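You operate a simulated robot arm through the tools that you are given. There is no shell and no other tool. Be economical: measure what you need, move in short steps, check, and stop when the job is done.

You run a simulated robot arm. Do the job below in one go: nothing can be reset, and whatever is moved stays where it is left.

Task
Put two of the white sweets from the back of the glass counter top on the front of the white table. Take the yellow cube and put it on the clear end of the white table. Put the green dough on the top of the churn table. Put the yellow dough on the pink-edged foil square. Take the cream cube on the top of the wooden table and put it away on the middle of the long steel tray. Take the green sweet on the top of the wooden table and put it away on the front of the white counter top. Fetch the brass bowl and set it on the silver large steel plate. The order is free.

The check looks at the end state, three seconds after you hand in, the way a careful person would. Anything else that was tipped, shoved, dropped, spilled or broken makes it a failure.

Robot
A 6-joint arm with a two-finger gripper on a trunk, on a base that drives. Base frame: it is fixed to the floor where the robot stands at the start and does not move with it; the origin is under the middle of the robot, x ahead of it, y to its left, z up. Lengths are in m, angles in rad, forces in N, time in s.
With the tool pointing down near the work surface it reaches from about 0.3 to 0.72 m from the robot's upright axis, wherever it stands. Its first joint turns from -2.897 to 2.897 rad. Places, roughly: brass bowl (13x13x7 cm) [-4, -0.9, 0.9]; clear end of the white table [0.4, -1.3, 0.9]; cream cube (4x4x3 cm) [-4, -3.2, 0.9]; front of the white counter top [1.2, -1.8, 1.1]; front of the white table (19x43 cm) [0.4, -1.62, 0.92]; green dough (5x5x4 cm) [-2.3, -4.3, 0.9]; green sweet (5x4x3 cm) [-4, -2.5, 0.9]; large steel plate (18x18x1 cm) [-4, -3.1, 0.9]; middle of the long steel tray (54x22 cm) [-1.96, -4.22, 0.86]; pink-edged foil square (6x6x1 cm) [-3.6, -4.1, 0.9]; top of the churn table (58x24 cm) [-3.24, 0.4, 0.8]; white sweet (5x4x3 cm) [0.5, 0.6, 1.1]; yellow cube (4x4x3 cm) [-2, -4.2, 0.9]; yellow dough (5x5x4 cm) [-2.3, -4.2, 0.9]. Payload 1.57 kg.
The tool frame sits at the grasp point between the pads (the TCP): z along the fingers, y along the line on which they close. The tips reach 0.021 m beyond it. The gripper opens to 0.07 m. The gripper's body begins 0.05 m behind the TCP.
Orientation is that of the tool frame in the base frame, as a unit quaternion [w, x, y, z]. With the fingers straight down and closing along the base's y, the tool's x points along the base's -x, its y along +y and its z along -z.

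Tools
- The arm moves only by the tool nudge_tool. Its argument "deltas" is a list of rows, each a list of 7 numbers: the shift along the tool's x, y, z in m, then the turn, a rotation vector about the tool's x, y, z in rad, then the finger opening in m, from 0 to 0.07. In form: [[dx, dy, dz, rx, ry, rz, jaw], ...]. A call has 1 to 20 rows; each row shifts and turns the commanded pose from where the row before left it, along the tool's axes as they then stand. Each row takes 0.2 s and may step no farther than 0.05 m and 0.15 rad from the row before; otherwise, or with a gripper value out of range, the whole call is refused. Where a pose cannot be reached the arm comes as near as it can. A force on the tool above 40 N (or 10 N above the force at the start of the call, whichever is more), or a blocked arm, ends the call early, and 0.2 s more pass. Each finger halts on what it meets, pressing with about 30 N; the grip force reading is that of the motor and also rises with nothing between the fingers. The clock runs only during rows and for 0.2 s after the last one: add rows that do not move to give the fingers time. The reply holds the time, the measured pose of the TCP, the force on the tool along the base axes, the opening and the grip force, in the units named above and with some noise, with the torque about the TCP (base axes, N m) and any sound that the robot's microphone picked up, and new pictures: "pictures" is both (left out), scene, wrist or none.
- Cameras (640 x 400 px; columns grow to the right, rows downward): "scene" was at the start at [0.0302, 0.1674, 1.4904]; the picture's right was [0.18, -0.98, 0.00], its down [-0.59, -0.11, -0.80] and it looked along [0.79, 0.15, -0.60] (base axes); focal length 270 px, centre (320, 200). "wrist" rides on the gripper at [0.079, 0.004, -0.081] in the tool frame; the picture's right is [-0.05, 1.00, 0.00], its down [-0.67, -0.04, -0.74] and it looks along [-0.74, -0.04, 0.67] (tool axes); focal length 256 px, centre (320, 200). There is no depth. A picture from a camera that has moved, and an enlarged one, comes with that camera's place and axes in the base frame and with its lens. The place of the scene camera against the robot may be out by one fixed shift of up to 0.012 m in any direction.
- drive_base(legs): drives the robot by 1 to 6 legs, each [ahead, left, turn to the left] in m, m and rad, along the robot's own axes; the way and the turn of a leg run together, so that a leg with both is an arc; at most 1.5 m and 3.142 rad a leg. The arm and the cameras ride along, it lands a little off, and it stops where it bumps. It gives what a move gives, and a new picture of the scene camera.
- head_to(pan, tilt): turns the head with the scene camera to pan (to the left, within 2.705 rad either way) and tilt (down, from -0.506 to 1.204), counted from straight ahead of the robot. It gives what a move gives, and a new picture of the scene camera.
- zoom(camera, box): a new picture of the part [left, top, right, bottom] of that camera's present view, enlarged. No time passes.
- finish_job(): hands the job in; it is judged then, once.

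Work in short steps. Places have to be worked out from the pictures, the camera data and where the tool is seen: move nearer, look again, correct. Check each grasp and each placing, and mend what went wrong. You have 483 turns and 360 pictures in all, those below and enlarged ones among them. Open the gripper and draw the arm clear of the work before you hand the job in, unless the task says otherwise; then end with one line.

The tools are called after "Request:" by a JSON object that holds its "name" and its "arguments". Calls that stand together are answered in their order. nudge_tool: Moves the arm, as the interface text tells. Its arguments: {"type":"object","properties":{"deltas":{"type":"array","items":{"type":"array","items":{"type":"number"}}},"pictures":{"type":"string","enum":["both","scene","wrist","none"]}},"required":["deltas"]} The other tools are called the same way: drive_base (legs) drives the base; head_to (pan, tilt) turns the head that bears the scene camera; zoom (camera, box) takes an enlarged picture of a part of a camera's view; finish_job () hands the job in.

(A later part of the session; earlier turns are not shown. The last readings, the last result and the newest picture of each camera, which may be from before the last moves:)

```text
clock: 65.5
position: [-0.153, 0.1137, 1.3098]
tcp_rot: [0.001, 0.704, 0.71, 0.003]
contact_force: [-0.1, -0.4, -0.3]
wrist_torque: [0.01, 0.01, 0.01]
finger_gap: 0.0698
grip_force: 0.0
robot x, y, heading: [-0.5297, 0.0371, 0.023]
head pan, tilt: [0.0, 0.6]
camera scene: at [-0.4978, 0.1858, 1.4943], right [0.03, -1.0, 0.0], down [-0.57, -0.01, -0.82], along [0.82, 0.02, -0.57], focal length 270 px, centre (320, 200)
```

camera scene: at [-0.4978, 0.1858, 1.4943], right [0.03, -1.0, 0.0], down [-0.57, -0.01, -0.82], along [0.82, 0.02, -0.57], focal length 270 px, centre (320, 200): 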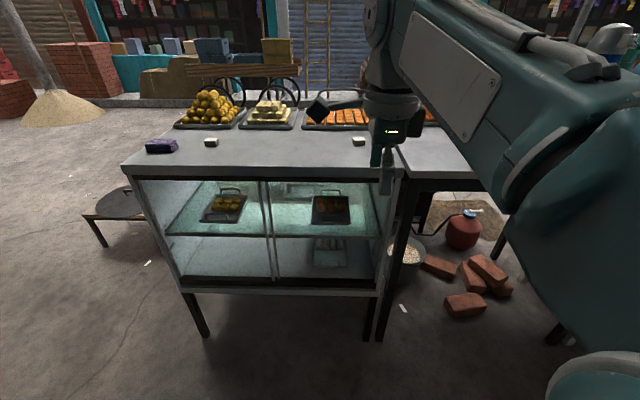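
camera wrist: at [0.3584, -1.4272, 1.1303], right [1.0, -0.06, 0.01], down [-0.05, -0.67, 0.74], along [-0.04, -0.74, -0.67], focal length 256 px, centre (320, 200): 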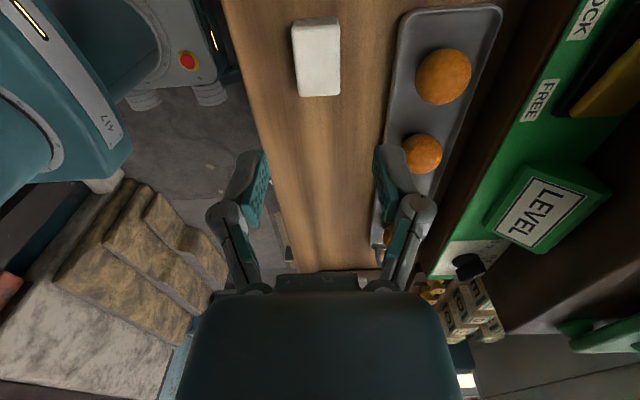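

Second sweet visible at about (0.45,0.07). I drive ahead 0.48 m.

Request:
{"name": "drive_base", "arguments": {"legs": [[0.49, 0.02, -0.023]]}}

Request:
{"name": "zoom", "arguments": {"camera": "wrist", "box": [0, 0, 640, 400]}}

```text
clock: 68.3
position: [0.3286, 0.1383, 1.31]
tcp_rot: [0.0, 0.71, 0.705, 0.003]
contact_force: [0.6, -0.3, -0.1]
wrist_torque: [0.04, 0.0, -0.02]
finger_gap: 0.07
grip_force: 0.1
robot x, y, heading: [-0.0454, 0.0666, 0.007]
head pan, tilt: [0.0, 0.6]
camera scene: at [-0.0142, 0.216, 1.4941], right [0.01, -1.0, 0.0], down [-0.57, -0.01, -0.82], along [0.82, 0.01, -0.57], focal length 270 px, centre (320, 200)
```

scene: 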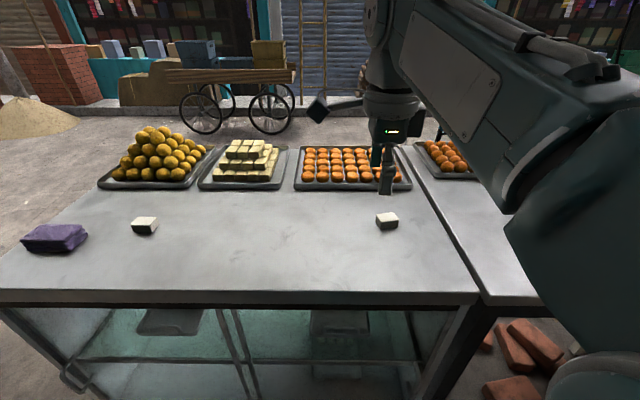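

```text
1.00 times, centred on (320, 200) of wrist (not enlarged: the box is as wide or as high as the picture)
camera zoom: at [0.3314, 0.2162, 1.3912], right [1.0, -0.06, 0.01], down [-0.04, -0.67, 0.74], along [-0.04, -0.74, -0.67], focal length 256 px, centre (320, 200)
```

zoom: 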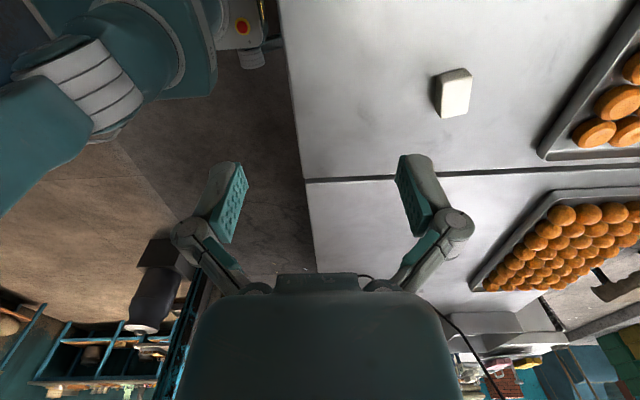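

Sweet 2 is near (0.475,0.072). I move over it at z≈1.16 and look.

Request:
{"name": "nudge_tool", "arguments": {"deltas": [[-0.0165, 0.037, -0.0, 0, 0, 0, 0.07], [-0.0165, 0.037, 0.02, 0, 0, 0, 0.07], [-0.0165, 0.037, 0.02, 0, 0, 0, 0.07], [-0.0165, 0.037, 0.02, 0, 0, 0, 0.07], [0, 0, 0.04, 0, 0, 0, 0.07], [0, 0, 0.04, 0, 0, 0, 0.07], [0, 0, 0, 0, 0, 0, 0.07], [0, 0, 0, 0, 0, 0, 0.07]], "pictures": "wrist"}}

```text
clock: 70.1
position: [0.4768, 0.0721, 1.1702]
tcp_rot: [0.001, 0.71, 0.704, 0.003]
contact_force: [-0.1, -0.7, -0.8]
wrist_torque: [0.0, 0.05, -0.01]
finger_gap: 0.07
grip_force: 0.0
robot x, y, heading: [-0.0454, 0.0652, 0.007]
head pan, tilt: [0.0, 0.6]
camera wrist: at [0.4796, 0.1496, 1.2511], right [1.0, -0.06, 0.01], down [-0.04, -0.67, 0.74], along [-0.04, -0.74, -0.67], focal length 256 px, centre (320, 200)
```

wrist: 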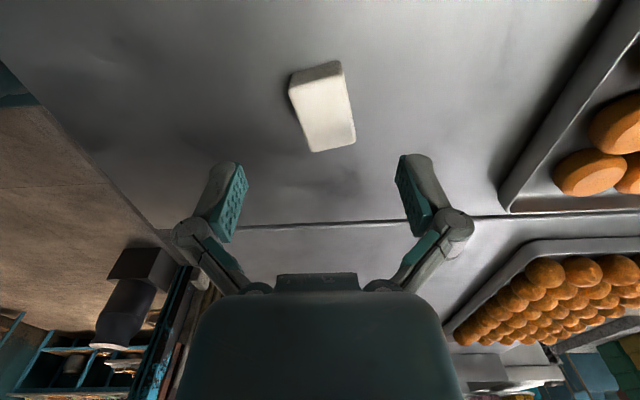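

Centred; the sweet is yawed about 0.19 rad. I turn, descend to z≈1.109 (as last time) and close.

Request:
{"name": "nudge_tool", "arguments": {"deltas": [[0, 0, 0, 0, 0, -0.1, 0.07], [0, 0.001, 0, 0, 0, -0.09, 0.07], [0, 0, 0.03, 0, 0, 0, 0.07], [0, 0, 0.029, 0, 0, 0, 0.07], [0, 0, 0, 0, 0, 0, 0.07], [0, 0, 0, 0, 0, 0, 0.07]], "pictures": "wrist"}}

```text
clock: 71.5
position: [0.4792, 0.0724, 1.11]
tcp_rot: [0.002, 0.64, 0.769, 0.004]
contact_force: [0.4, 0.3, -0.7]
wrist_torque: [0.03, -0.01, -0.04]
finger_gap: 0.0699
grip_force: 0.1
robot x, y, heading: [-0.0468, 0.0707, 0.009]
head pan, tilt: [0.0, 0.6]
camera wrist: at [0.4676, 0.1498, 1.1908], right [0.99, 0.13, 0.01], down [0.08, -0.66, 0.74], along [0.1, -0.74, -0.67], focal length 256 px, centre (320, 200)
```

wrist: 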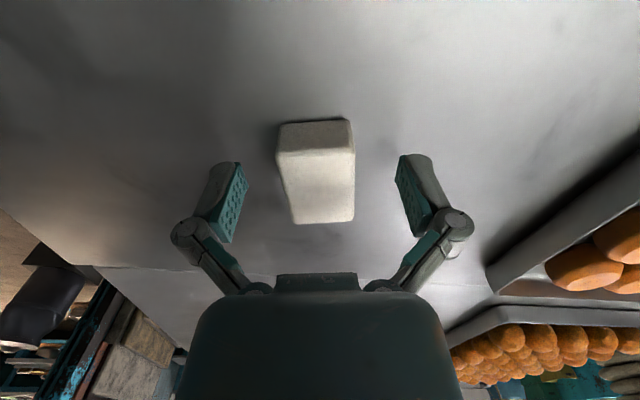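

Nicely aligned. I close and lift.

Request:
{"name": "nudge_tool", "arguments": {"deltas": [[0, 0, 0, 0, 0, 0, 0.028], [0, 0, 0, 0, 0, 0, 0.028], [0, 0, 0, 0, 0, 0, 0.028], [0, 0, 0, 0, 0, 0, 0.028], [0, 0, -0.03, 0, 0, 0, 0.028], [0, 0, -0.03, 0, 0, 0, 0.028], [0, 0, 0, 0, 0, 0, 0.028]], "pictures": "wrist"}}

```text
clock: 73.1
position: [0.478, 0.0733, 1.1721]
tcp_rot: [0.0, 0.639, 0.769, 0.004]
contact_force: [0.6, 0.3, -1.1]
wrist_torque: [0.03, 0.01, 0.02]
finger_gap: 0.0311
grip_force: 30.2
robot x, y, heading: [-0.0483, 0.0651, 0.012]
head pan, tilt: [0.0, 0.6]
camera wrist: at [0.4666, 0.1511, 1.2529], right [0.99, 0.13, 0.01], down [0.08, -0.66, 0.74], along [0.1, -0.74, -0.67], focal length 256 px, centre (320, 200)
```

wrist: 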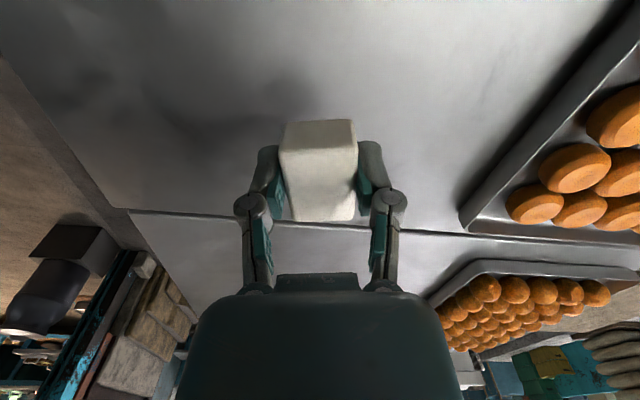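

Held. I raise, tuck and restore the yaw, then drive back to the white table.

Request:
{"name": "nudge_tool", "arguments": {"deltas": [[0, 0, -0.045, 0, 0, 0.1, 0.028], [0, -0.01, -0.045, 0, 0, 0.09, 0.028], [0, -0.035, -0.03, 0, 0, 0, 0.028], [0, -0.04, -0.02, 0, 0, 0, 0.028], [0, -0.04, 0, 0, 0, 0, 0.028], [0, 0, 0, 0, 0, 0, 0.028]], "pictures": "none"}}

Request:
{"name": "drive_base", "arguments": {"legs": [[-0.42, 0, -0.01], [0, -0.84, 0], [0, -0.86, 0]]}}

```text
clock: 74.5
position: [0.3533, 0.0722, 1.3108]
tcp_rot: [0.001, 0.709, 0.705, 0.003]
contact_force: [1.2, 0.0, -1.5]
wrist_torque: [-0.01, 0.0, 0.03]
finger_gap: 0.0308
grip_force: 30.2
robot x, y, heading: [-0.0463, 0.0669, 0.015]
head pan, tilt: [0.0, 0.6]
```

```text
clock: 85.3
position: [-0.086, -1.6241, 1.3112]
tcp_rot: [0.001, 0.724, 0.69, 0.003]
contact_force: [-0.6, 0.4, -0.2]
wrist_torque: [-0.02, 0.01, -0.04]
finger_gap: 0.0308
grip_force: 30.1
robot x, y, heading: [-0.4845, -1.6155, -0.032]
head pan, tilt: [0.0, 0.6]
camera scene: at [-0.4474, -1.465, 1.4939], right [-0.03, -1.0, 0.0], down [-0.57, 0.02, -0.82], along [0.82, -0.03, -0.57], focal length 270 px, centre (320, 200)
```

scene: 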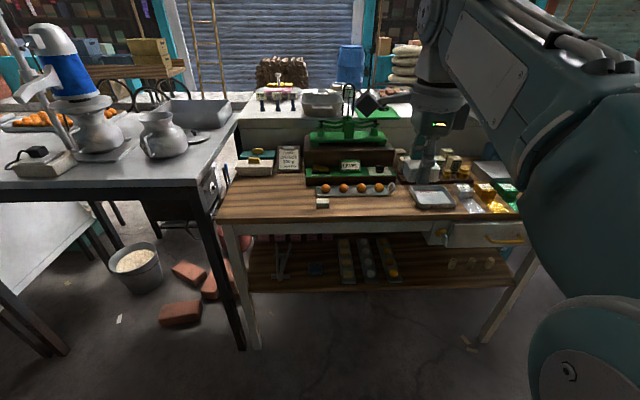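

I drive ahead 0.38 m, straightening.

Request:
{"name": "drive_base", "arguments": {"legs": [[0.38, 0, 0.03]]}}

```text
clock: 87.7
position: [0.2953, -1.6184, 1.3123]
tcp_rot: [0.0, 0.713, 0.701, 0.003]
contact_force: [-0.7, -0.5, -1.0]
wrist_torque: [0.05, 0.01, 0.0]
finger_gap: 0.0309
grip_force: 30.2
robot x, y, heading: [-0.1018, -1.6198, -0.001]
head pan, tilt: [0.0, 0.6]
camera scene: at [-0.0701, -1.4715, 1.4941], right [0.0, -1.0, 0.0], down [-0.57, 0.0, -0.82], along [0.82, 0.0, -0.57], focal length 270 px, centre (320, 200)
```

scene: 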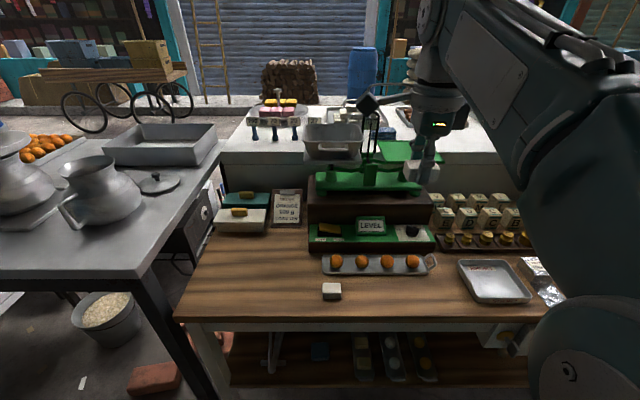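

I lower the sweet to (0.353,-1.63), stopping 4 mm above its contact height.

Request:
{"name": "nudge_tool", "arguments": {"deltas": [[-0.0015, 0.0072, 0.0455, 0, 0, 0, 0.028], [-0.0015, 0.0072, 0.0455, 0, 0, 0, 0.028], [-0.0015, 0.0072, 0.0455, 0, 0, 0, 0.028], [-0.0015, 0.0072, 0.0455, 0, 0, 0, 0.028], [-0.0015, 0.0072, 0.0455, 0, 0, 0, 0.028], [-0.0015, 0.0072, 0.0455, 0, 0, 0, 0.028], [-0.0015, 0.0072, 0.0455, 0, 0, 0, 0.028], [-0.0015, 0.0072, 0.0455, 0, 0, 0, 0.028], [0, 0, 0, 0, 0, 0, 0.028], [0, 0, 0, 0, 0, 0, 0.028]], "pictures": "both"}}

```text
clock: 89.9
position: [0.3592, -1.6313, 0.9469]
tcp_rot: [0.0, 0.713, 0.701, 0.004]
contact_force: [0.0, -0.5, -0.4]
wrist_torque: [-0.02, -0.03, -0.02]
finger_gap: 0.0305
grip_force: 29.8
robot x, y, heading: [-0.1003, -1.6225, 0.0]
head pan, tilt: [0.0, 0.6]
camera scene: at [-0.0695, -1.4717, 1.4941], right [0.0, -1.0, 0.0], down [-0.57, 0.0, -0.82], along [0.82, 0.0, -0.57], focal length 270 px, centre (320, 200)
camera wrist: at [0.3616, -1.5522, 1.028], right [1.0, -0.07, 0.01], down [-0.05, -0.67, 0.74], along [-0.05, -0.74, -0.67], focal length 256 px, centre (320, 200)
```

scene: 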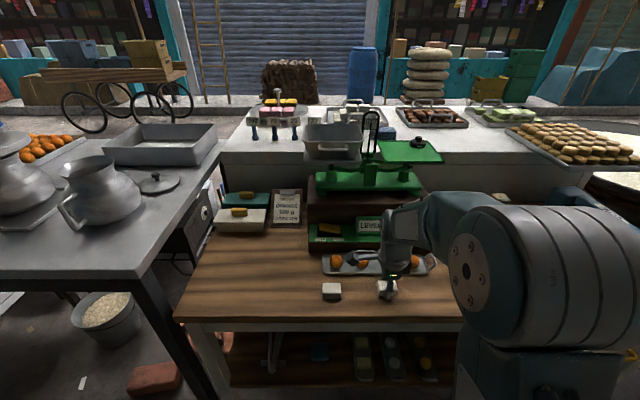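
wrist: 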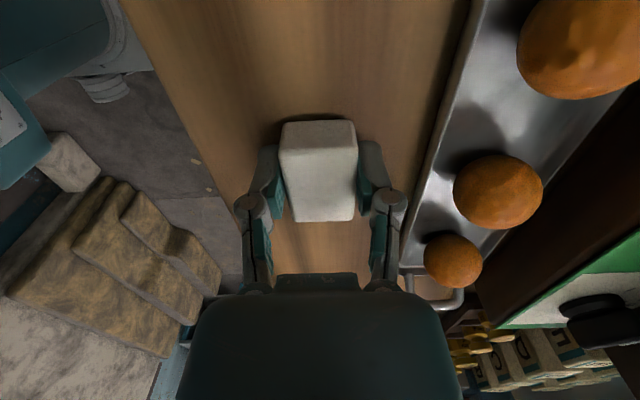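

I go down 5 mm more, release with a small opening (the tray edge is near), and lift.

Request:
{"name": "nudge_tool", "arguments": {"deltas": [[0, -0.002, 0.004, 0, 0, 0, 0.028], [0, 0, 0.001, 0, 0, 0, 0.028], [0, 0, 0, 0, 0, 0, 0.045], [0, 0, 0, 0, 0, 0, 0.045], [0, 0, -0.02, 0, 0, 0, 0.045], [0, 0, -0.04, 0, 0, 0, 0.045], [0, 0, -0.04, 0, 0, 0, 0.045], [0, 0, -0.04, 0, 0, 0, 0.045], [0, 0, 0, 0, 0, 0, 0.045]], "pictures": "both"}}

```text
clock: 91.9
position: [0.3532, -1.6317, 1.0831]
tcp_rot: [0.001, 0.712, 0.702, 0.003]
contact_force: [-0.5, 0.1, -1.1]
wrist_torque: [0.0, 0.0, -0.02]
finger_gap: 0.0451
grip_force: 0.0
robot x, y, heading: [-0.1035, -1.6236, -0.002]
head pan, tilt: [0.0, 0.6]
camera scene: at [-0.0699, -1.4716, 1.4941], right [0.0, -1.0, 0.0], down [-0.57, 0.0, -0.82], along [0.82, 0.0, -0.57], focal length 270 px, centre (320, 200)
camera wrist: at [0.3573, -1.5533, 1.1634], right [1.0, -0.07, 0.01], down [-0.05, -0.67, 0.74], along [-0.05, -0.74, -0.67], focal length 256 px, centre (320, 200)
```

scene: 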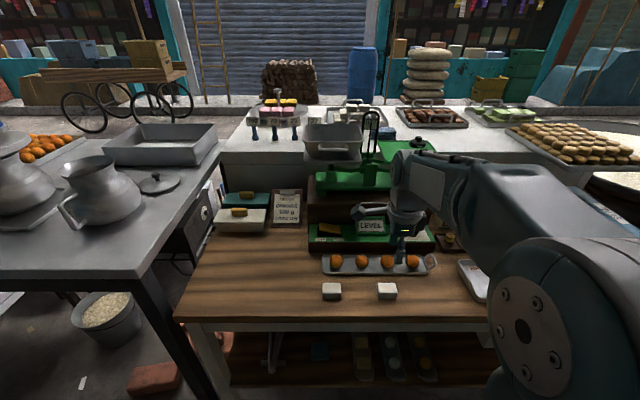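
wrist: 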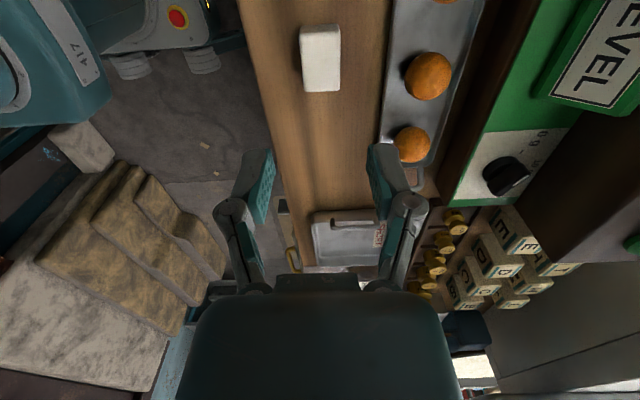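

Both sweets lie on the front of the white table. Now I raise and tuck the arm, back off and turn round to face the back room.

Request:
{"name": "nudge_tool", "arguments": {"deltas": [[0, 0, -0.048, 0, 0, 0, 0.07], [0, -0.01, -0.048, 0, 0, 0, 0.07], [0, -0.01, -0.048, 0, 0, 0, 0.07], [0, -0.01, -0.048, 0, 0, 0, 0.07], [0, -0.03, -0.038, 0, 0, 0, 0.07], [0, 0, 0, 0, 0, 0, 0.07]], "pictures": "none"}}

Request:
{"name": "drive_base", "arguments": {"legs": [[-0.45, 0.3, 0], [0, 0.25, 0], [0, 0, 1.57], [0, 0, 1.57]]}}

```text
clock: 93.3
position: [0.289, -1.6334, 1.3109]
tcp_rot: [0.001, 0.713, 0.701, 0.004]
contact_force: [-0.3, -0.7, -0.3]
wrist_torque: [0.0, -0.01, -0.01]
finger_gap: 0.0699
grip_force: 0.0
robot x, y, heading: [-0.1034, -1.625, -0.001]
head pan, tilt: [0.0, 0.6]
```

```text
clock: 105.5
position: [-0.9407, -1.0576, 1.3114]
tcp_rot: [-0.004, -0.701, 0.714, -0.001]
contact_force: [0.1, 1.0, -0.4]
wrist_torque: [-0.06, -0.01, 0.0]
finger_gap: 0.0701
grip_force: 0.1
robot x, y, heading: [-0.5463, -1.0693, 3.14]
head pan, tilt: [0.0, 0.6]
camera scene: at [-0.5749, -1.23, 1.4941], right [0.0, 1.0, 0.0], down [0.57, 0.0, -0.82], along [-0.82, 0.0, -0.57], focal length 270 px, centre (320, 200)
```

scene: 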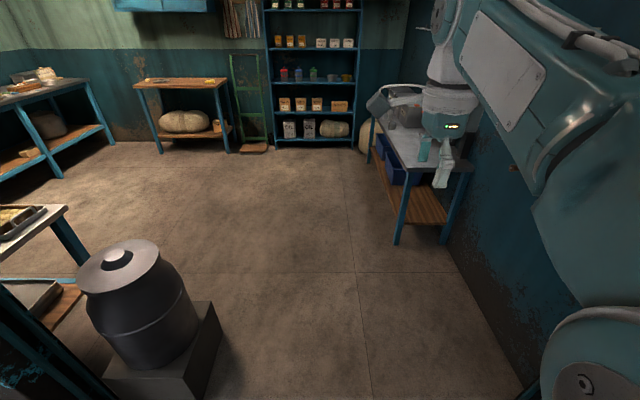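

I zoom on the far tables and the shelf to recognise things.

Request:
{"name": "zoom", "arguments": {"camera": "scene", "box": [240, 0, 400, 160]}}

Request:
{"name": "zoom", "arguments": {"camera": "scene", "box": [0, 40, 240, 190]}}

Request:
{"name": "head_to", "arguments": {"pan": 0.7, "tilt": 0.45}}

```text
2.50 times, centred on (320, 80) of scene
camera zoom: at [-0.5749, -1.23, 1.4941], right [0.0, 1.0, 0.0], down [0.57, 0.0, -0.82], along [-0.82, 0.0, -0.57], focal length 675 px, centre (320, 500)
```

zoom: 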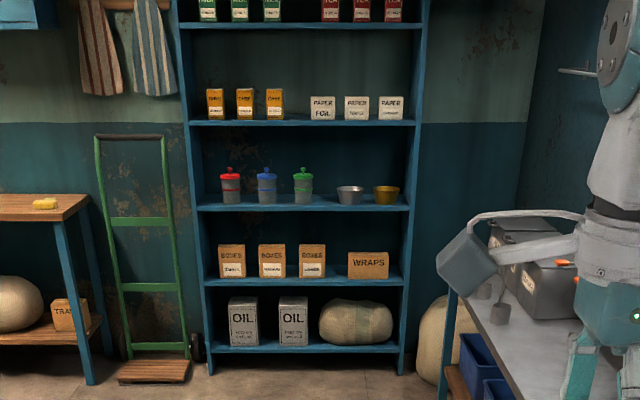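

```text
2.67 times, centred on (120, 115) of scene
camera zoom: at [-0.5749, -1.23, 1.4941], right [0.0, 1.0, 0.0], down [0.57, 0.0, -0.82], along [-0.82, 0.0, -0.57], focal length 720 px, centre (853, 427)
```

zoom: 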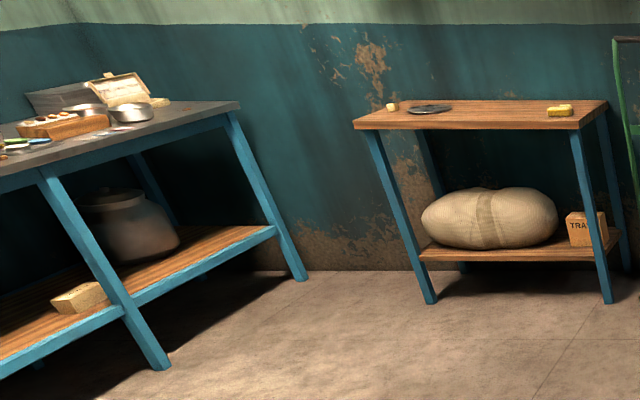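

```text
clock: 106.5
position: [-0.9415, -1.057, 1.3117]
tcp_rot: [-0.003, -0.701, 0.714, 0.0]
contact_force: [-0.1, 0.4, 0.1]
wrist_torque: [0.01, -0.04, 0.0]
finger_gap: 0.0699
grip_force: 0.1
robot x, y, heading: [-0.5468, -1.0695, 3.142]
head pan, tilt: [0.7, 0.45]
camera scene: at [-0.5571, -1.2893, 1.5076], right [-0.64, 0.77, 0.0], down [0.33, 0.28, -0.9], along [-0.69, -0.58, -0.44], focal length 270 px, centre (320, 200)
```

scene: 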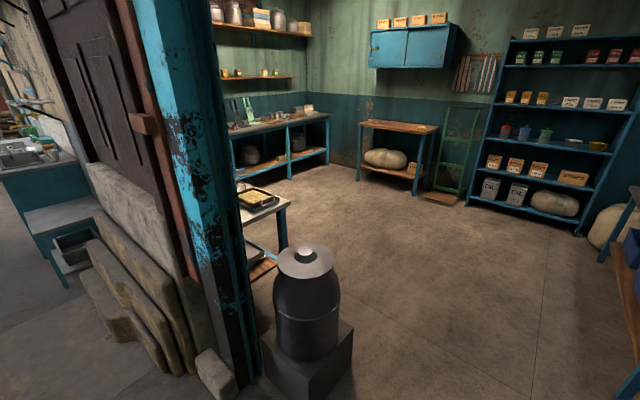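

The layout is clear: brass bowl on the blue shelf's middle board, the wooden table with cream cube, plate and green sweet, and the blue counter on the left wall. I start with the bowl: drive in toward the shelf.

Request:
{"name": "drive_base", "arguments": {"legs": [[1.3, 0.12, 0], [1.2, 0, 0]]}}

Request:
{"name": "head_to", "arguments": {"pan": -0.1, "tilt": 0.6}}

```text
clock: 118.9
position: [-3.4618, -1.2101, 1.3116]
tcp_rot: [0.004, 0.71, -0.704, 0.0]
contact_force: [-0.1, 0.0, 0.0]
wrist_torque: [-0.03, -0.01, -0.01]
finger_gap: 0.0703
grip_force: 0.0
robot x, y, heading: [-3.0674, -1.2099, -3.114]
head pan, tilt: [0.7, 0.45]
camera scene: at [-3.0709, -1.4294, 1.5077], right [-0.67, 0.75, 0.0], down [0.33, 0.29, -0.9], along [-0.67, -0.6, -0.44], focal length 270 px, centre (320, 200)
```

scene: 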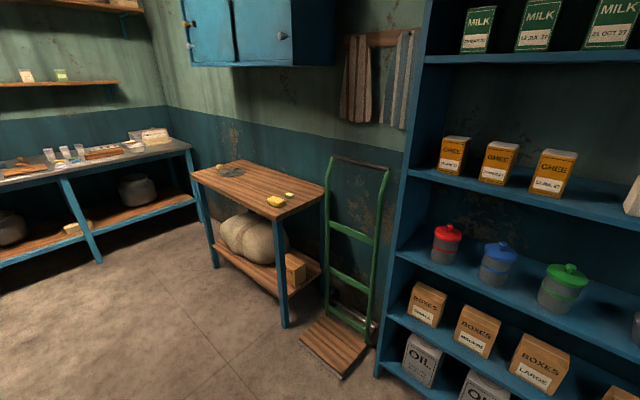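

```text
clock: 120.0
position: [-3.4619, -1.2099, 1.3109]
tcp_rot: [0.003, 0.711, -0.703, 0.0]
contact_force: [-0.4, 0.6, 0.3]
wrist_torque: [0.02, -0.01, 0.01]
finger_gap: 0.0701
grip_force: 0.1
robot x, y, heading: [-3.0694, -1.2064, -3.113]
head pan, tilt: [-0.099, 0.6]
camera scene: at [-3.0904, -1.3619, 1.4942], right [0.07, 1.0, 0.0], down [0.56, -0.04, -0.82], along [-0.82, 0.06, -0.57], focal length 270 px, centre (320, 200)
```

scene: 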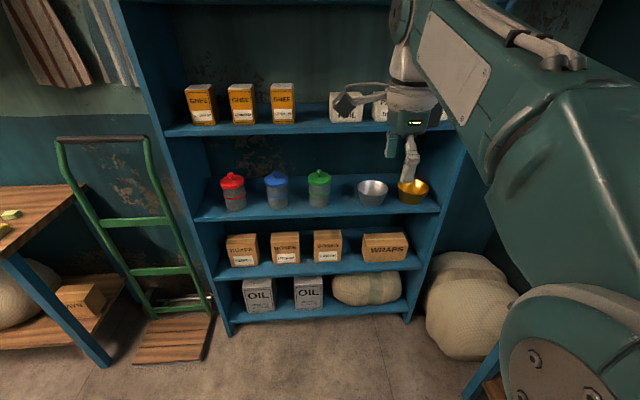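

Brass bowl at about (-4.03,-0.90), steel bowl beside it; the board above is at z≈1.18. Plan: tilt the tool ~35° forward and grip the front rim. I move a little nearer and right.

Request:
{"name": "drive_base", "arguments": {"legs": [[0.25, -0.13, -0.028]]}}

Request:
{"name": "head_to", "arguments": {"pan": -0.1, "tilt": 0.7}}

```text
clock: 122.0
position: [-3.7103, -1.0698, 1.3118]
tcp_rot: [-0.003, -0.699, 0.715, 0.002]
contact_force: [-1.0, -0.5, 0.0]
wrist_torque: [-0.01, 0.0, -0.04]
finger_gap: 0.0698
grip_force: 0.1
robot x, y, heading: [-3.3185, -1.0791, 3.136]
head pan, tilt: [-0.099, 0.6]
camera scene: at [-3.3451, -1.2373, 1.4938], right [0.1, 0.99, 0.0], down [0.56, -0.06, -0.82], along [-0.82, 0.09, -0.57], focal length 270 px, centre (320, 200)
```

scene: 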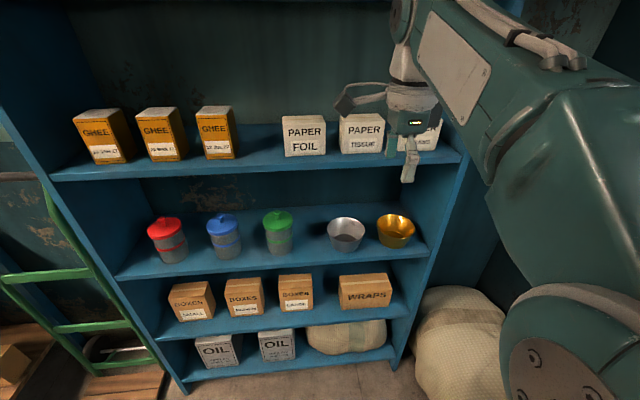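

```text
clock: 122.6
position: [-3.7101, -1.0706, 1.3116]
tcp_rot: [-0.004, -0.7, 0.714, 0.0]
contact_force: [-0.4, 0.3, 0.0]
wrist_torque: [0.01, -0.01, -0.02]
finger_gap: 0.0703
grip_force: 0.2
robot x, y, heading: [-3.3202, -1.0824, 3.136]
head pan, tilt: [-0.099, 0.7]
camera scene: at [-3.3416, -1.2364, 1.4854], right [0.1, 0.99, 0.0], down [0.64, -0.07, -0.76], along [-0.76, 0.08, -0.64], focal length 270 px, centre (320, 200)
```

scene: 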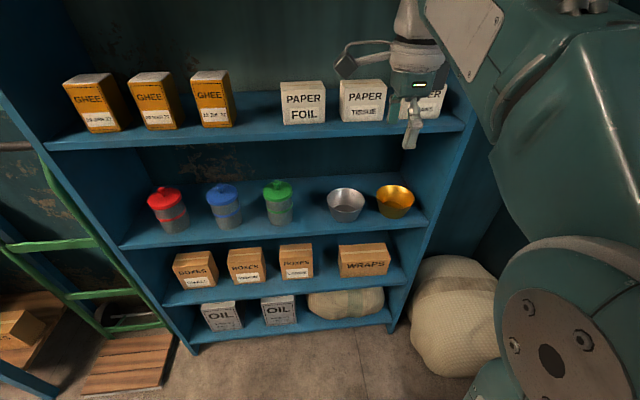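

I move the tool right to y≈-0.90 and lower to z≈1.12 in front of the shelf, tilting forward 0.6 rad, and look with the wrist camera.

Request:
{"name": "nudge_tool", "arguments": {"deltas": [[-0.0425, 0, 0, 0, 0, 0.0, 0.07], [-0.0425, 0, 0, 0, 0, 0, 0.07], [-0.0425, 0, 0, 0, 0, 0, 0.07], [-0.0425, 0, 0, 0, 0, 0, 0.07], [0, 0, 0.045, 0, 0, 0, 0.07], [0, 0, 0.045, 0, 0, 0, 0.07], [0, 0, 0.045, 0, 0, 0, 0.07], [0, 0, 0.045, 0, 0, 0, 0.07], [0, 0, 0, -0.15, 0, 0, 0.07], [0, 0, 0, -0.15, 0, 0, 0.07], [0, 0, 0, -0.15, 0, 0, 0.07], [0, 0, 0, -0.15, 0, 0, 0.07], [0, 0, 0, 0, 0, 0, 0.07], [0, 0, 0, 0, 0, 0, 0.07]], "pictures": "both"}}

```text
clock: 125.6
position: [-3.7077, -0.8985, 1.1299]
tcp_rot: [-0.212, -0.667, 0.683, 0.212]
contact_force: [-0.3, 0.9, 0.2]
wrist_torque: [0.02, -0.04, -0.04]
finger_gap: 0.0704
grip_force: 0.0
robot x, y, heading: [-3.3183, -1.0825, 3.138]
head pan, tilt: [-0.099, 0.7]
camera scene: at [-3.3412, -1.2333, 1.4856], right [0.1, 0.99, 0.0], down [0.64, -0.07, -0.76], along [-0.76, 0.08, -0.64], focal length 270 px, centre (320, 200)
camera wrist: at [-3.6679, -0.9793, 1.1986], right [-0.82, 0.07, 0.57], down [0.47, 0.66, 0.59], along [-0.33, 0.75, -0.57], focal length 256 px, centre (320, 200)
```

scene: 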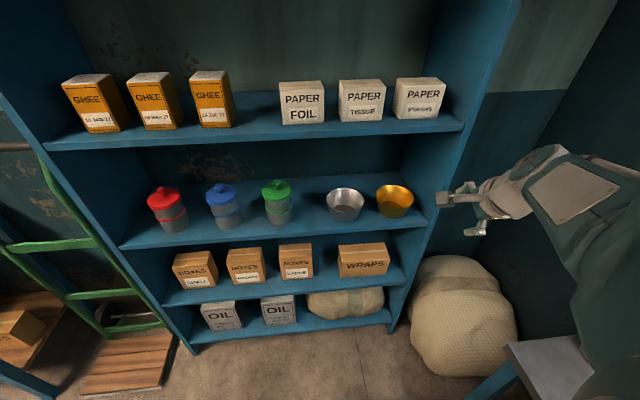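
wrist: 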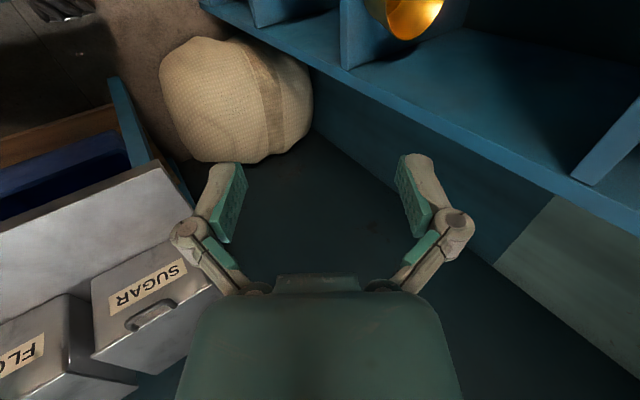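

The tool sits where expected; the bowl's centre is near y=-0.895. I approach part-way along the tilted axis and look again.

Request:
{"name": "nudge_tool", "arguments": {"deltas": [[0, 0.0145, 0.034, 0, 0, 0, 0.07], [0, 0.0145, 0.034, 0, 0, 0, 0.07], [0, 0.0145, 0.034, 0, 0, 0, 0.07], [0, 0.0145, 0.034, 0, 0, 0, 0.07], [0, 0.0145, 0.034, 0, 0, 0, 0.07], [0, 0, 0, 0, 0, 0, 0.07], [0, 0, 0, 0, 0, 0, 0.07]], "pictures": "both"}}

```text
clock: 127.2
position: [-3.8665, -0.8963, 1.0286]
tcp_rot: [-0.211, -0.667, 0.683, 0.211]
contact_force: [0.3, 0.3, -0.8]
wrist_torque: [0.0, 0.0, 0.04]
finger_gap: 0.0699
grip_force: 0.1
robot x, y, heading: [-3.321, -1.081, 3.135]
head pan, tilt: [-0.099, 0.7]
camera scene: at [-3.3422, -1.2329, 1.4856], right [0.1, 0.99, 0.0], down [0.64, -0.07, -0.76], along [-0.76, 0.08, -0.65], focal length 270 px, centre (320, 200)
camera wrist: at [-3.8269, -0.9762, 1.0978], right [-0.82, 0.07, 0.57], down [0.47, 0.66, 0.59], along [-0.33, 0.75, -0.58], focal length 256 px, centre (320, 200)
```

scene: 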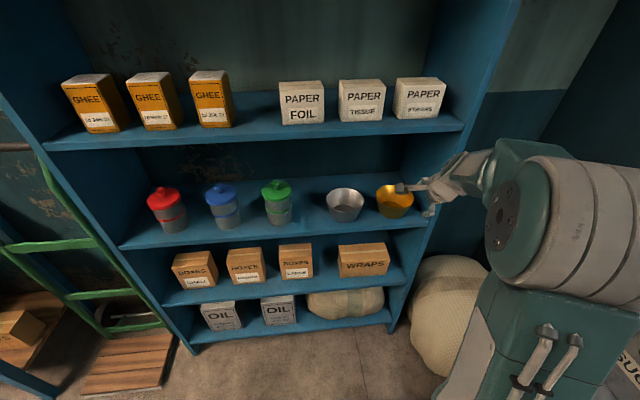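
wrist: 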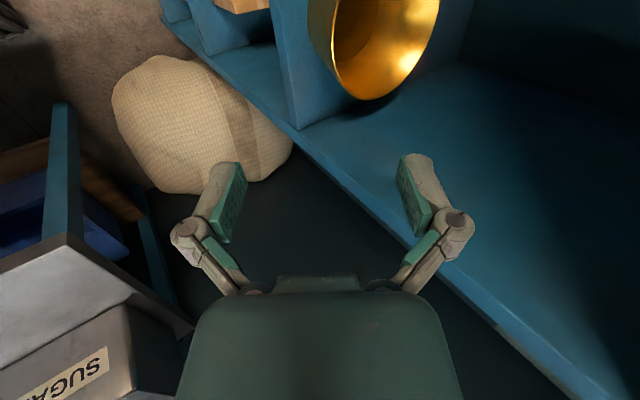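

The bowl's front rim is at about (-3.967,-0.893,0.905). I close in along the tool axis, leaving ~5 cm, and check.

Request:
{"name": "nudge_tool", "arguments": {"deltas": [[-0.003, 0.0035, 0.0275, 0, 0, 0, 0.07], [0, 0.0035, 0.0275, 0, 0, 0, 0.07], [0, 0.0035, 0.0275, 0, 0, 0, 0.07], [0, 0.0035, 0.0275, 0, 0, 0, 0.07], [0, 0, 0, 0, 0, 0, 0.07], [0, 0, 0, 0, 0, 0, 0.07]], "pictures": "both"}}

```text
clock: 128.6
position: [-3.939, -0.8904, 0.949]
tcp_rot: [-0.21, -0.667, 0.683, 0.211]
contact_force: [-0.5, -0.5, 0.2]
wrist_torque: [0.01, -0.02, -0.01]
finger_gap: 0.07
grip_force: 0.1
robot x, y, heading: [-3.3188, -1.0819, 3.137]
head pan, tilt: [-0.099, 0.7]
camera scene: at [-3.3426, -1.2327, 1.4856], right [0.1, 0.99, 0.0], down [0.64, -0.07, -0.76], along [-0.76, 0.08, -0.65], focal length 270 px, centre (320, 200)
camera wrist: at [-3.9004, -0.9713, 1.0176], right [-0.82, 0.07, 0.57], down [0.47, 0.66, 0.59], along [-0.33, 0.75, -0.58], focal length 256 px, centre (320, 200)
```

scene: 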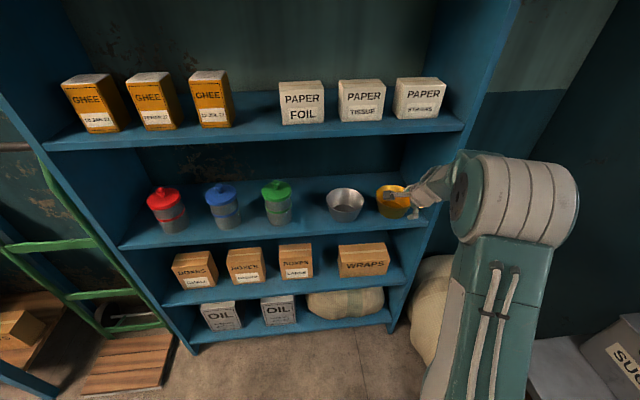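
wrist: 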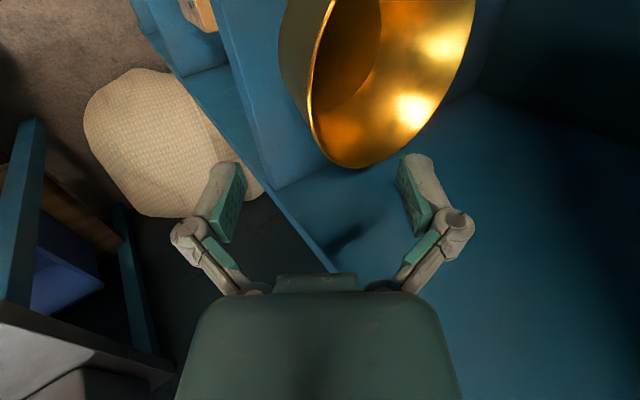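

Good alignment. I slide the last 5.5 cm over the front rim.

Request:
{"name": "nudge_tool", "arguments": {"deltas": [[0.006, -0.002, 0.019, 0, 0, 0, 0.07], [0, -0.001, 0.019, 0, 0, 0, 0.07], [0, -0.001, 0.018, 0, 0, 0, 0.07], [0, 0, 0, 0, 0, 0, 0.07]], "pictures": "both"}}

```text
clock: 129.6
position: [-3.9676, -0.8977, 0.9014]
tcp_rot: [-0.21, -0.668, 0.682, 0.211]
contact_force: [-0.5, 0.3, 0.6]
wrist_torque: [0.01, 0.01, 0.03]
finger_gap: 0.0698
grip_force: 0.0
robot x, y, heading: [-3.3131, -1.0847, 3.139]
head pan, tilt: [-0.099, 0.7]
camera scene: at [-3.3428, -1.2327, 1.4856], right [0.1, 0.99, 0.0], down [0.64, -0.07, -0.76], along [-0.76, 0.08, -0.65], focal length 270 px, centre (320, 200)
camera wrist: at [-3.9283, -0.9774, 0.9701], right [-0.82, 0.07, 0.57], down [0.47, 0.66, 0.59], along [-0.33, 0.75, -0.58], focal length 256 px, centre (320, 200)
```

scene: 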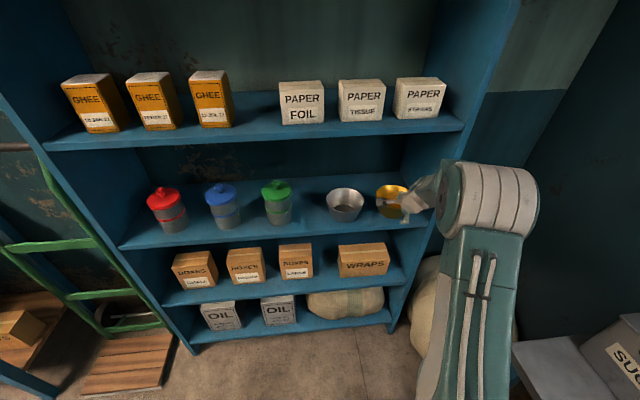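
wrist: 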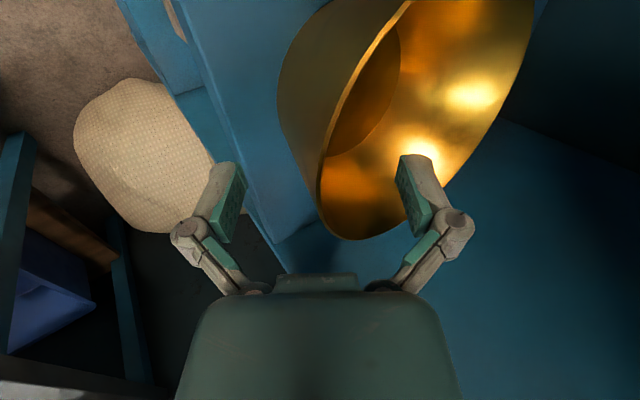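

The rim is centred between the fingers. I close.

Request:
{"name": "nudge_tool", "arguments": {"deltas": [[0, 0, 0, 0, 0, 0, 0.035], [0, 0, 0, 0, 0, 0, 0.01], [0, 0, 0, 0, 0, 0, 0.0], [0, 0, 0, 0, 0, 0, 0.0], [0, 0, 0, 0, 0, 0, 0.0]], "pictures": "both"}}

```text
clock: 130.8
position: [-3.9677, -0.8958, 0.9021]
tcp_rot: [-0.211, -0.667, 0.682, 0.211]
contact_force: [0.9, 0.5, -0.4]
wrist_torque: [-0.01, -0.07, 0.02]
finger_gap: 0.0059
grip_force: 29.7
robot x, y, heading: [-3.3209, -1.085, 3.137]
head pan, tilt: [-0.099, 0.7]
camera scene: at [-3.3429, -1.2327, 1.4856], right [0.1, 0.99, 0.0], down [0.64, -0.07, -0.76], along [-0.76, 0.08, -0.65], focal length 270 px, centre (320, 200)
camera wrist: at [-3.9281, -0.9773, 0.97], right [-0.82, 0.07, 0.57], down [0.47, 0.66, 0.59], along [-0.33, 0.75, -0.58], focal length 256 px, centre (320, 200)
```

scene: 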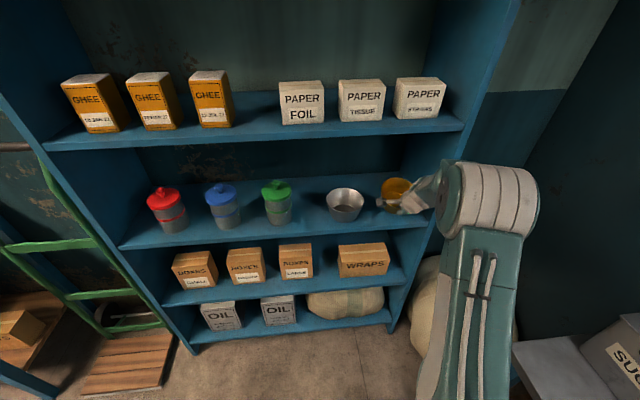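
wrist: 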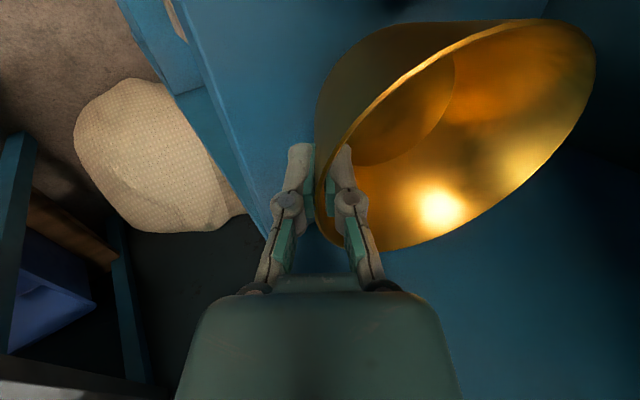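

Gripped (5.9 mm wall); the bowl aligned itself with the pads. I lift it 3 cm straight up and look.

Request:
{"name": "nudge_tool", "arguments": {"deltas": [[0, 0.0085, -0.0125, 0, 0, 0, 0.0], [0, 0.0085, -0.0125, 0, 0, 0, 0.0], [0, 0, 0, 0, 0, 0, 0.0]], "pictures": "both"}}

```text
clock: 131.6
position: [-3.9683, -0.8984, 0.9311]
tcp_rot: [-0.21, -0.667, 0.684, 0.211]
contact_force: [0.3, -0.7, -1.4]
wrist_torque: [-0.02, -0.08, 0.02]
finger_gap: 0.0062
grip_force: 29.9
robot x, y, heading: [-3.3225, -1.083, 3.14]
head pan, tilt: [-0.099, 0.7]
camera scene: at [-3.3428, -1.2328, 1.4856], right [0.1, 0.99, 0.0], down [0.64, -0.07, -0.76], along [-0.76, 0.08, -0.65], focal length 270 px, centre (320, 200)
camera wrist: at [-3.9281, -0.9783, 1.0], right [-0.82, 0.07, 0.57], down [0.47, 0.66, 0.59], along [-0.33, 0.75, -0.58], focal length 256 px, centre (320, 200)
```

scene: 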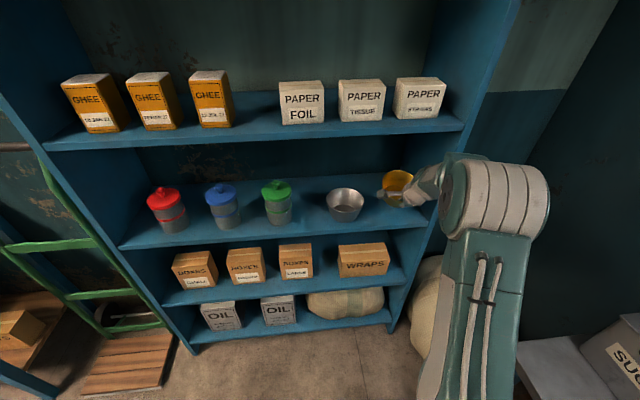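
wrist: 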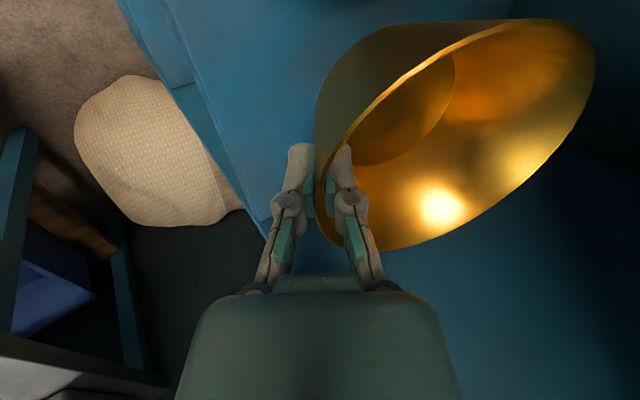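

Bowl is up and free. I draw it straight out of the shelf toward me.

Request:
{"name": "nudge_tool", "arguments": {"deltas": [[0, -0.0371, -0.0254, 0, 0, 0, 0.0], [0, -0.0371, -0.0254, 0, 0, 0, 0.0], [0, -0.0371, -0.0254, 0, 0, 0, 0.0], [0, -0.0371, -0.0254, 0, 0, 0, 0.0], [0, -0.0371, -0.0254, 0, 0, 0, 0.0], [0, -0.0371, -0.0254, 0, 0, 0, 0.0], [0, 0, 0, 0, 0, 0, 0.0]], "pictures": "both"}}

```text
clock: 133.2
position: [-3.6993, -0.9019, 0.9285]
tcp_rot: [-0.21, -0.667, 0.683, 0.211]
contact_force: [0.2, -0.1, -1.3]
wrist_torque: [0.02, -0.06, -0.03]
finger_gap: 0.006
grip_force: 30.0
robot x, y, heading: [-3.3172, -1.0807, 3.136]
head pan, tilt: [-0.099, 0.7]
camera scene: at [-3.3415, -1.233, 1.4856], right [0.1, 0.99, 0.0], down [0.64, -0.07, -0.76], along [-0.76, 0.08, -0.64], focal length 270 px, centre (320, 200)
camera wrist: at [-3.6583, -0.9825, 0.9981], right [-0.82, 0.07, 0.57], down [0.47, 0.66, 0.59], along [-0.33, 0.75, -0.58], focal length 256 px, centre (320, 200)
```

scene: 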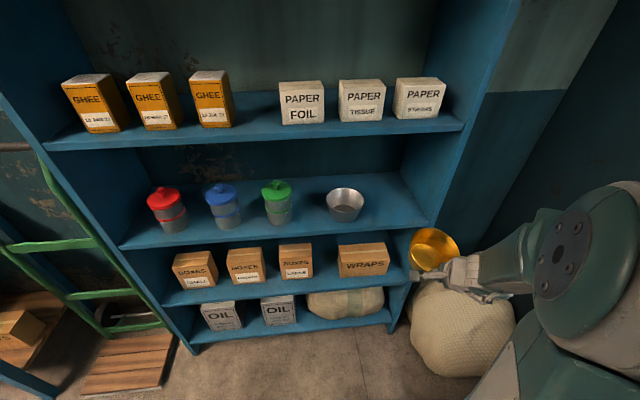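
wrist: 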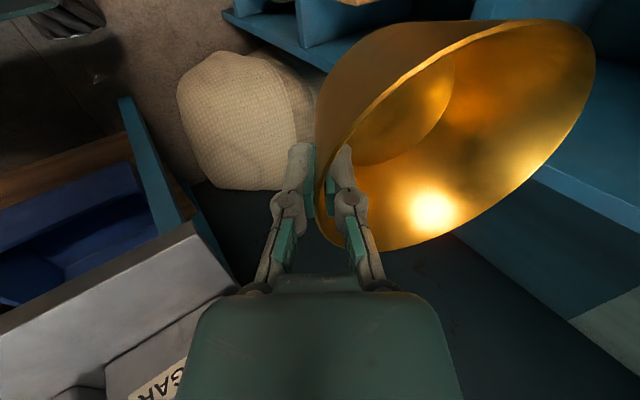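

Out clear. I raise it and bring it in front of me, then back off from the shelf.

Request:
{"name": "nudge_tool", "arguments": {"deltas": [[0, 0.0245, -0.037, 0, 0, 0, 0.0], [0, 0.0245, -0.037, 0, 0, 0, 0.0], [0, 0.0245, -0.037, 0, 0, 0, 0.0], [0, 0.0245, -0.037, 0, 0, 0, 0.0], [0, 0.0245, -0.037, 0, 0, 0, 0.0], [0.04, 0, 0, 0, 0, 0, 0], [0.04, 0, 0, 0, 0, 0, 0], [0.04, 0, 0, 0, 0, 0, 0], [0.04, 0, 0, 0, 0, 0, 0], [0, 0, 0, 0, 0, 0, 0]], "pictures": "none"}}

Request:
{"name": "drive_base", "arguments": {"legs": [[-0.6, 0, 0]]}}

Request:
{"name": "head_to", "arguments": {"pan": 0.8, "tilt": 0.5}}

```text
clock: 135.4
position: [-3.6945, -1.0635, 1.1529]
tcp_rot: [-0.211, -0.666, 0.683, 0.211]
contact_force: [-0.4, -0.1, -1.8]
wrist_torque: [-0.02, -0.11, 0.01]
finger_gap: 0.0062
grip_force: 30.2
robot x, y, heading: [-3.319, -1.0835, 3.135]
head pan, tilt: [-0.099, 0.7]
```

```text
clock: 138.9
position: [-3.0875, -1.0674, 1.1529]
tcp_rot: [-0.212, -0.671, 0.679, 0.21]
contact_force: [-0.4, -0.3, -2.1]
wrist_torque: [-0.04, -0.09, 0.03]
finger_gap: 0.006
grip_force: 30.1
robot x, y, heading: [-2.7133, -1.0787, -3.136]
head pan, tilt: [-0.099, 0.7]
camera scene: at [-2.732, -1.2339, 1.4855], right [0.09, 1.0, 0.0], down [0.64, -0.06, -0.76], along [-0.76, 0.07, -0.64], focal length 270 px, centre (320, 200)
```

scene: 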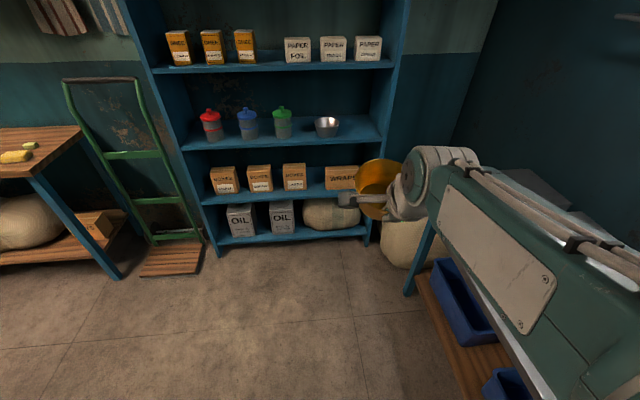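

```text
clock: 140.1
position: [-3.088, -1.0664, 1.152]
tcp_rot: [-0.21, -0.671, 0.679, 0.211]
contact_force: [0.2, 0.5, -1.3]
wrist_torque: [-0.02, -0.05, -0.02]
finger_gap: 0.0057
grip_force: 30.7
robot x, y, heading: [-2.7088, -1.0791, -3.134]
head pan, tilt: [0.799, 0.499]
camera scene: at [-2.7105, -1.3074, 1.5032], right [-0.72, 0.69, 0.0], down [0.33, 0.35, -0.88], along [-0.61, -0.63, -0.48], focal length 270 px, centre (320, 200)
```

scene: 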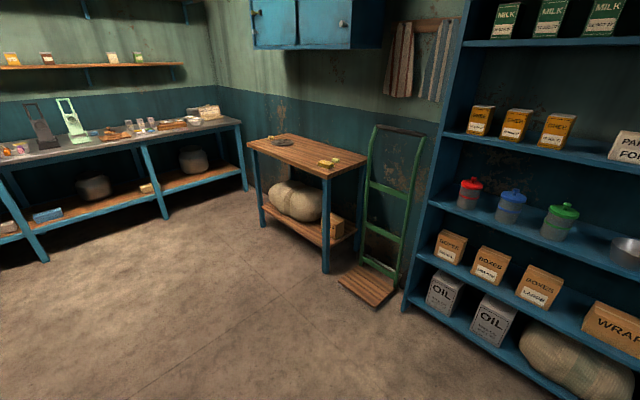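

Request:
{"name": "zoom", "arguments": {"camera": "scene", "box": [240, 120, 380, 207]}}

Request:
{"name": "zoom", "arguments": {"camera": "scene", "box": [0, 60, 240, 210]}}

```text
4.57 times, centred on (310, 164) of scene
camera zoom: at [-2.7105, -1.3074, 1.5032], right [-0.72, 0.69, 0.0], down [0.33, 0.35, -0.88], along [-0.61, -0.63, -0.48], focal length 1234 px, centre (366, 367)
```

zoom: 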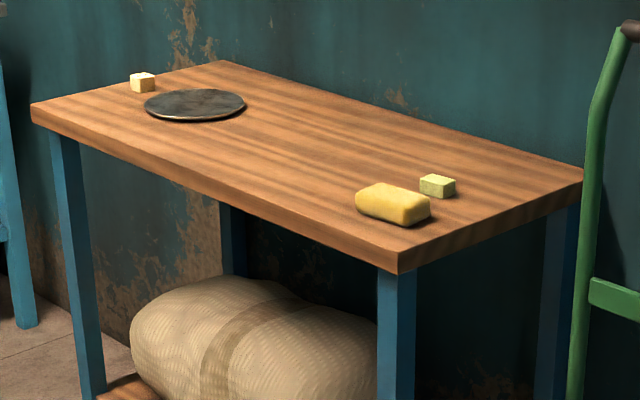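

```text
2.67 times, centred on (120, 135) of scene
camera zoom: at [-2.7105, -1.3074, 1.5032], right [-0.72, 0.69, 0.0], down [0.33, 0.35, -0.88], along [-0.61, -0.63, -0.48], focal length 720 px, centre (853, 373)
```

zoom: 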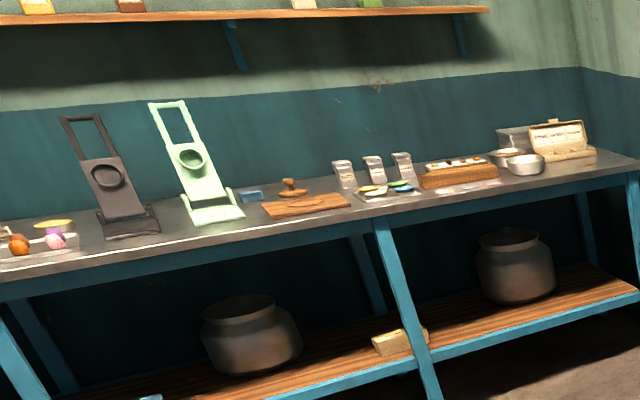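

Wooden table: cream cube at its far-left, the dark steel plate near (-3.95,-3.02), the green sweet near (-3.94,-2.44) by a yellow block. I drive to in front of the plate.

Request:
{"name": "drive_base", "arguments": {"legs": [[0, 1.0, -0.008], [0, 0.95, 0], [0.45, 0, 0]]}}

Request:
{"name": "head_to", "arguments": {"pan": 0.0, "tilt": 0.7}}

```text
clock: 152.1
position: [-3.5228, -3.0007, 1.1534]
tcp_rot: [-0.211, -0.669, 0.681, 0.211]
contact_force: [-0.7, 0.2, -1.0]
wrist_torque: [0.0, -0.04, -0.01]
finger_gap: 0.006
grip_force: 30.3
robot x, y, heading: [-3.1428, -3.0165, -3.138]
head pan, tilt: [0.799, 0.499]
camera scene: at [-3.1476, -3.2427, 1.5032], right [-0.72, 0.7, 0.0], down [0.33, 0.34, -0.88], along [-0.61, -0.63, -0.48], focal length 270 px, centre (320, 200)
```

scene: 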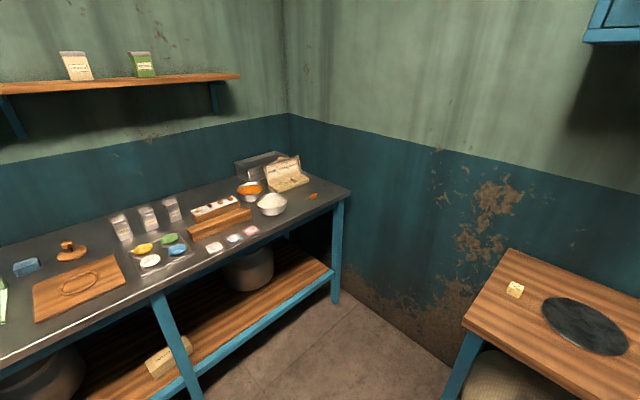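

```text
clock: 153.2
position: [-3.5238, -3.0006, 1.1537]
tcp_rot: [-0.21, -0.669, 0.681, 0.211]
contact_force: [0.3, 0.0, -2.0]
wrist_torque: [-0.01, -0.09, -0.03]
finger_gap: 0.0058
grip_force: 30.0
robot x, y, heading: [-3.147, -3.0187, -3.141]
head pan, tilt: [0.0, 0.7]
camera scene: at [-3.1692, -3.1778, 1.4855], right [0.0, 1.0, 0.0], down [0.64, 0.0, -0.76], along [-0.76, 0.0, -0.64], focal length 270 px, centre (320, 200)
```

scene: 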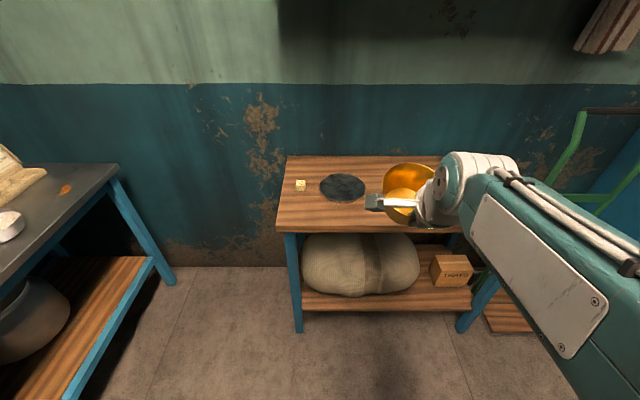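

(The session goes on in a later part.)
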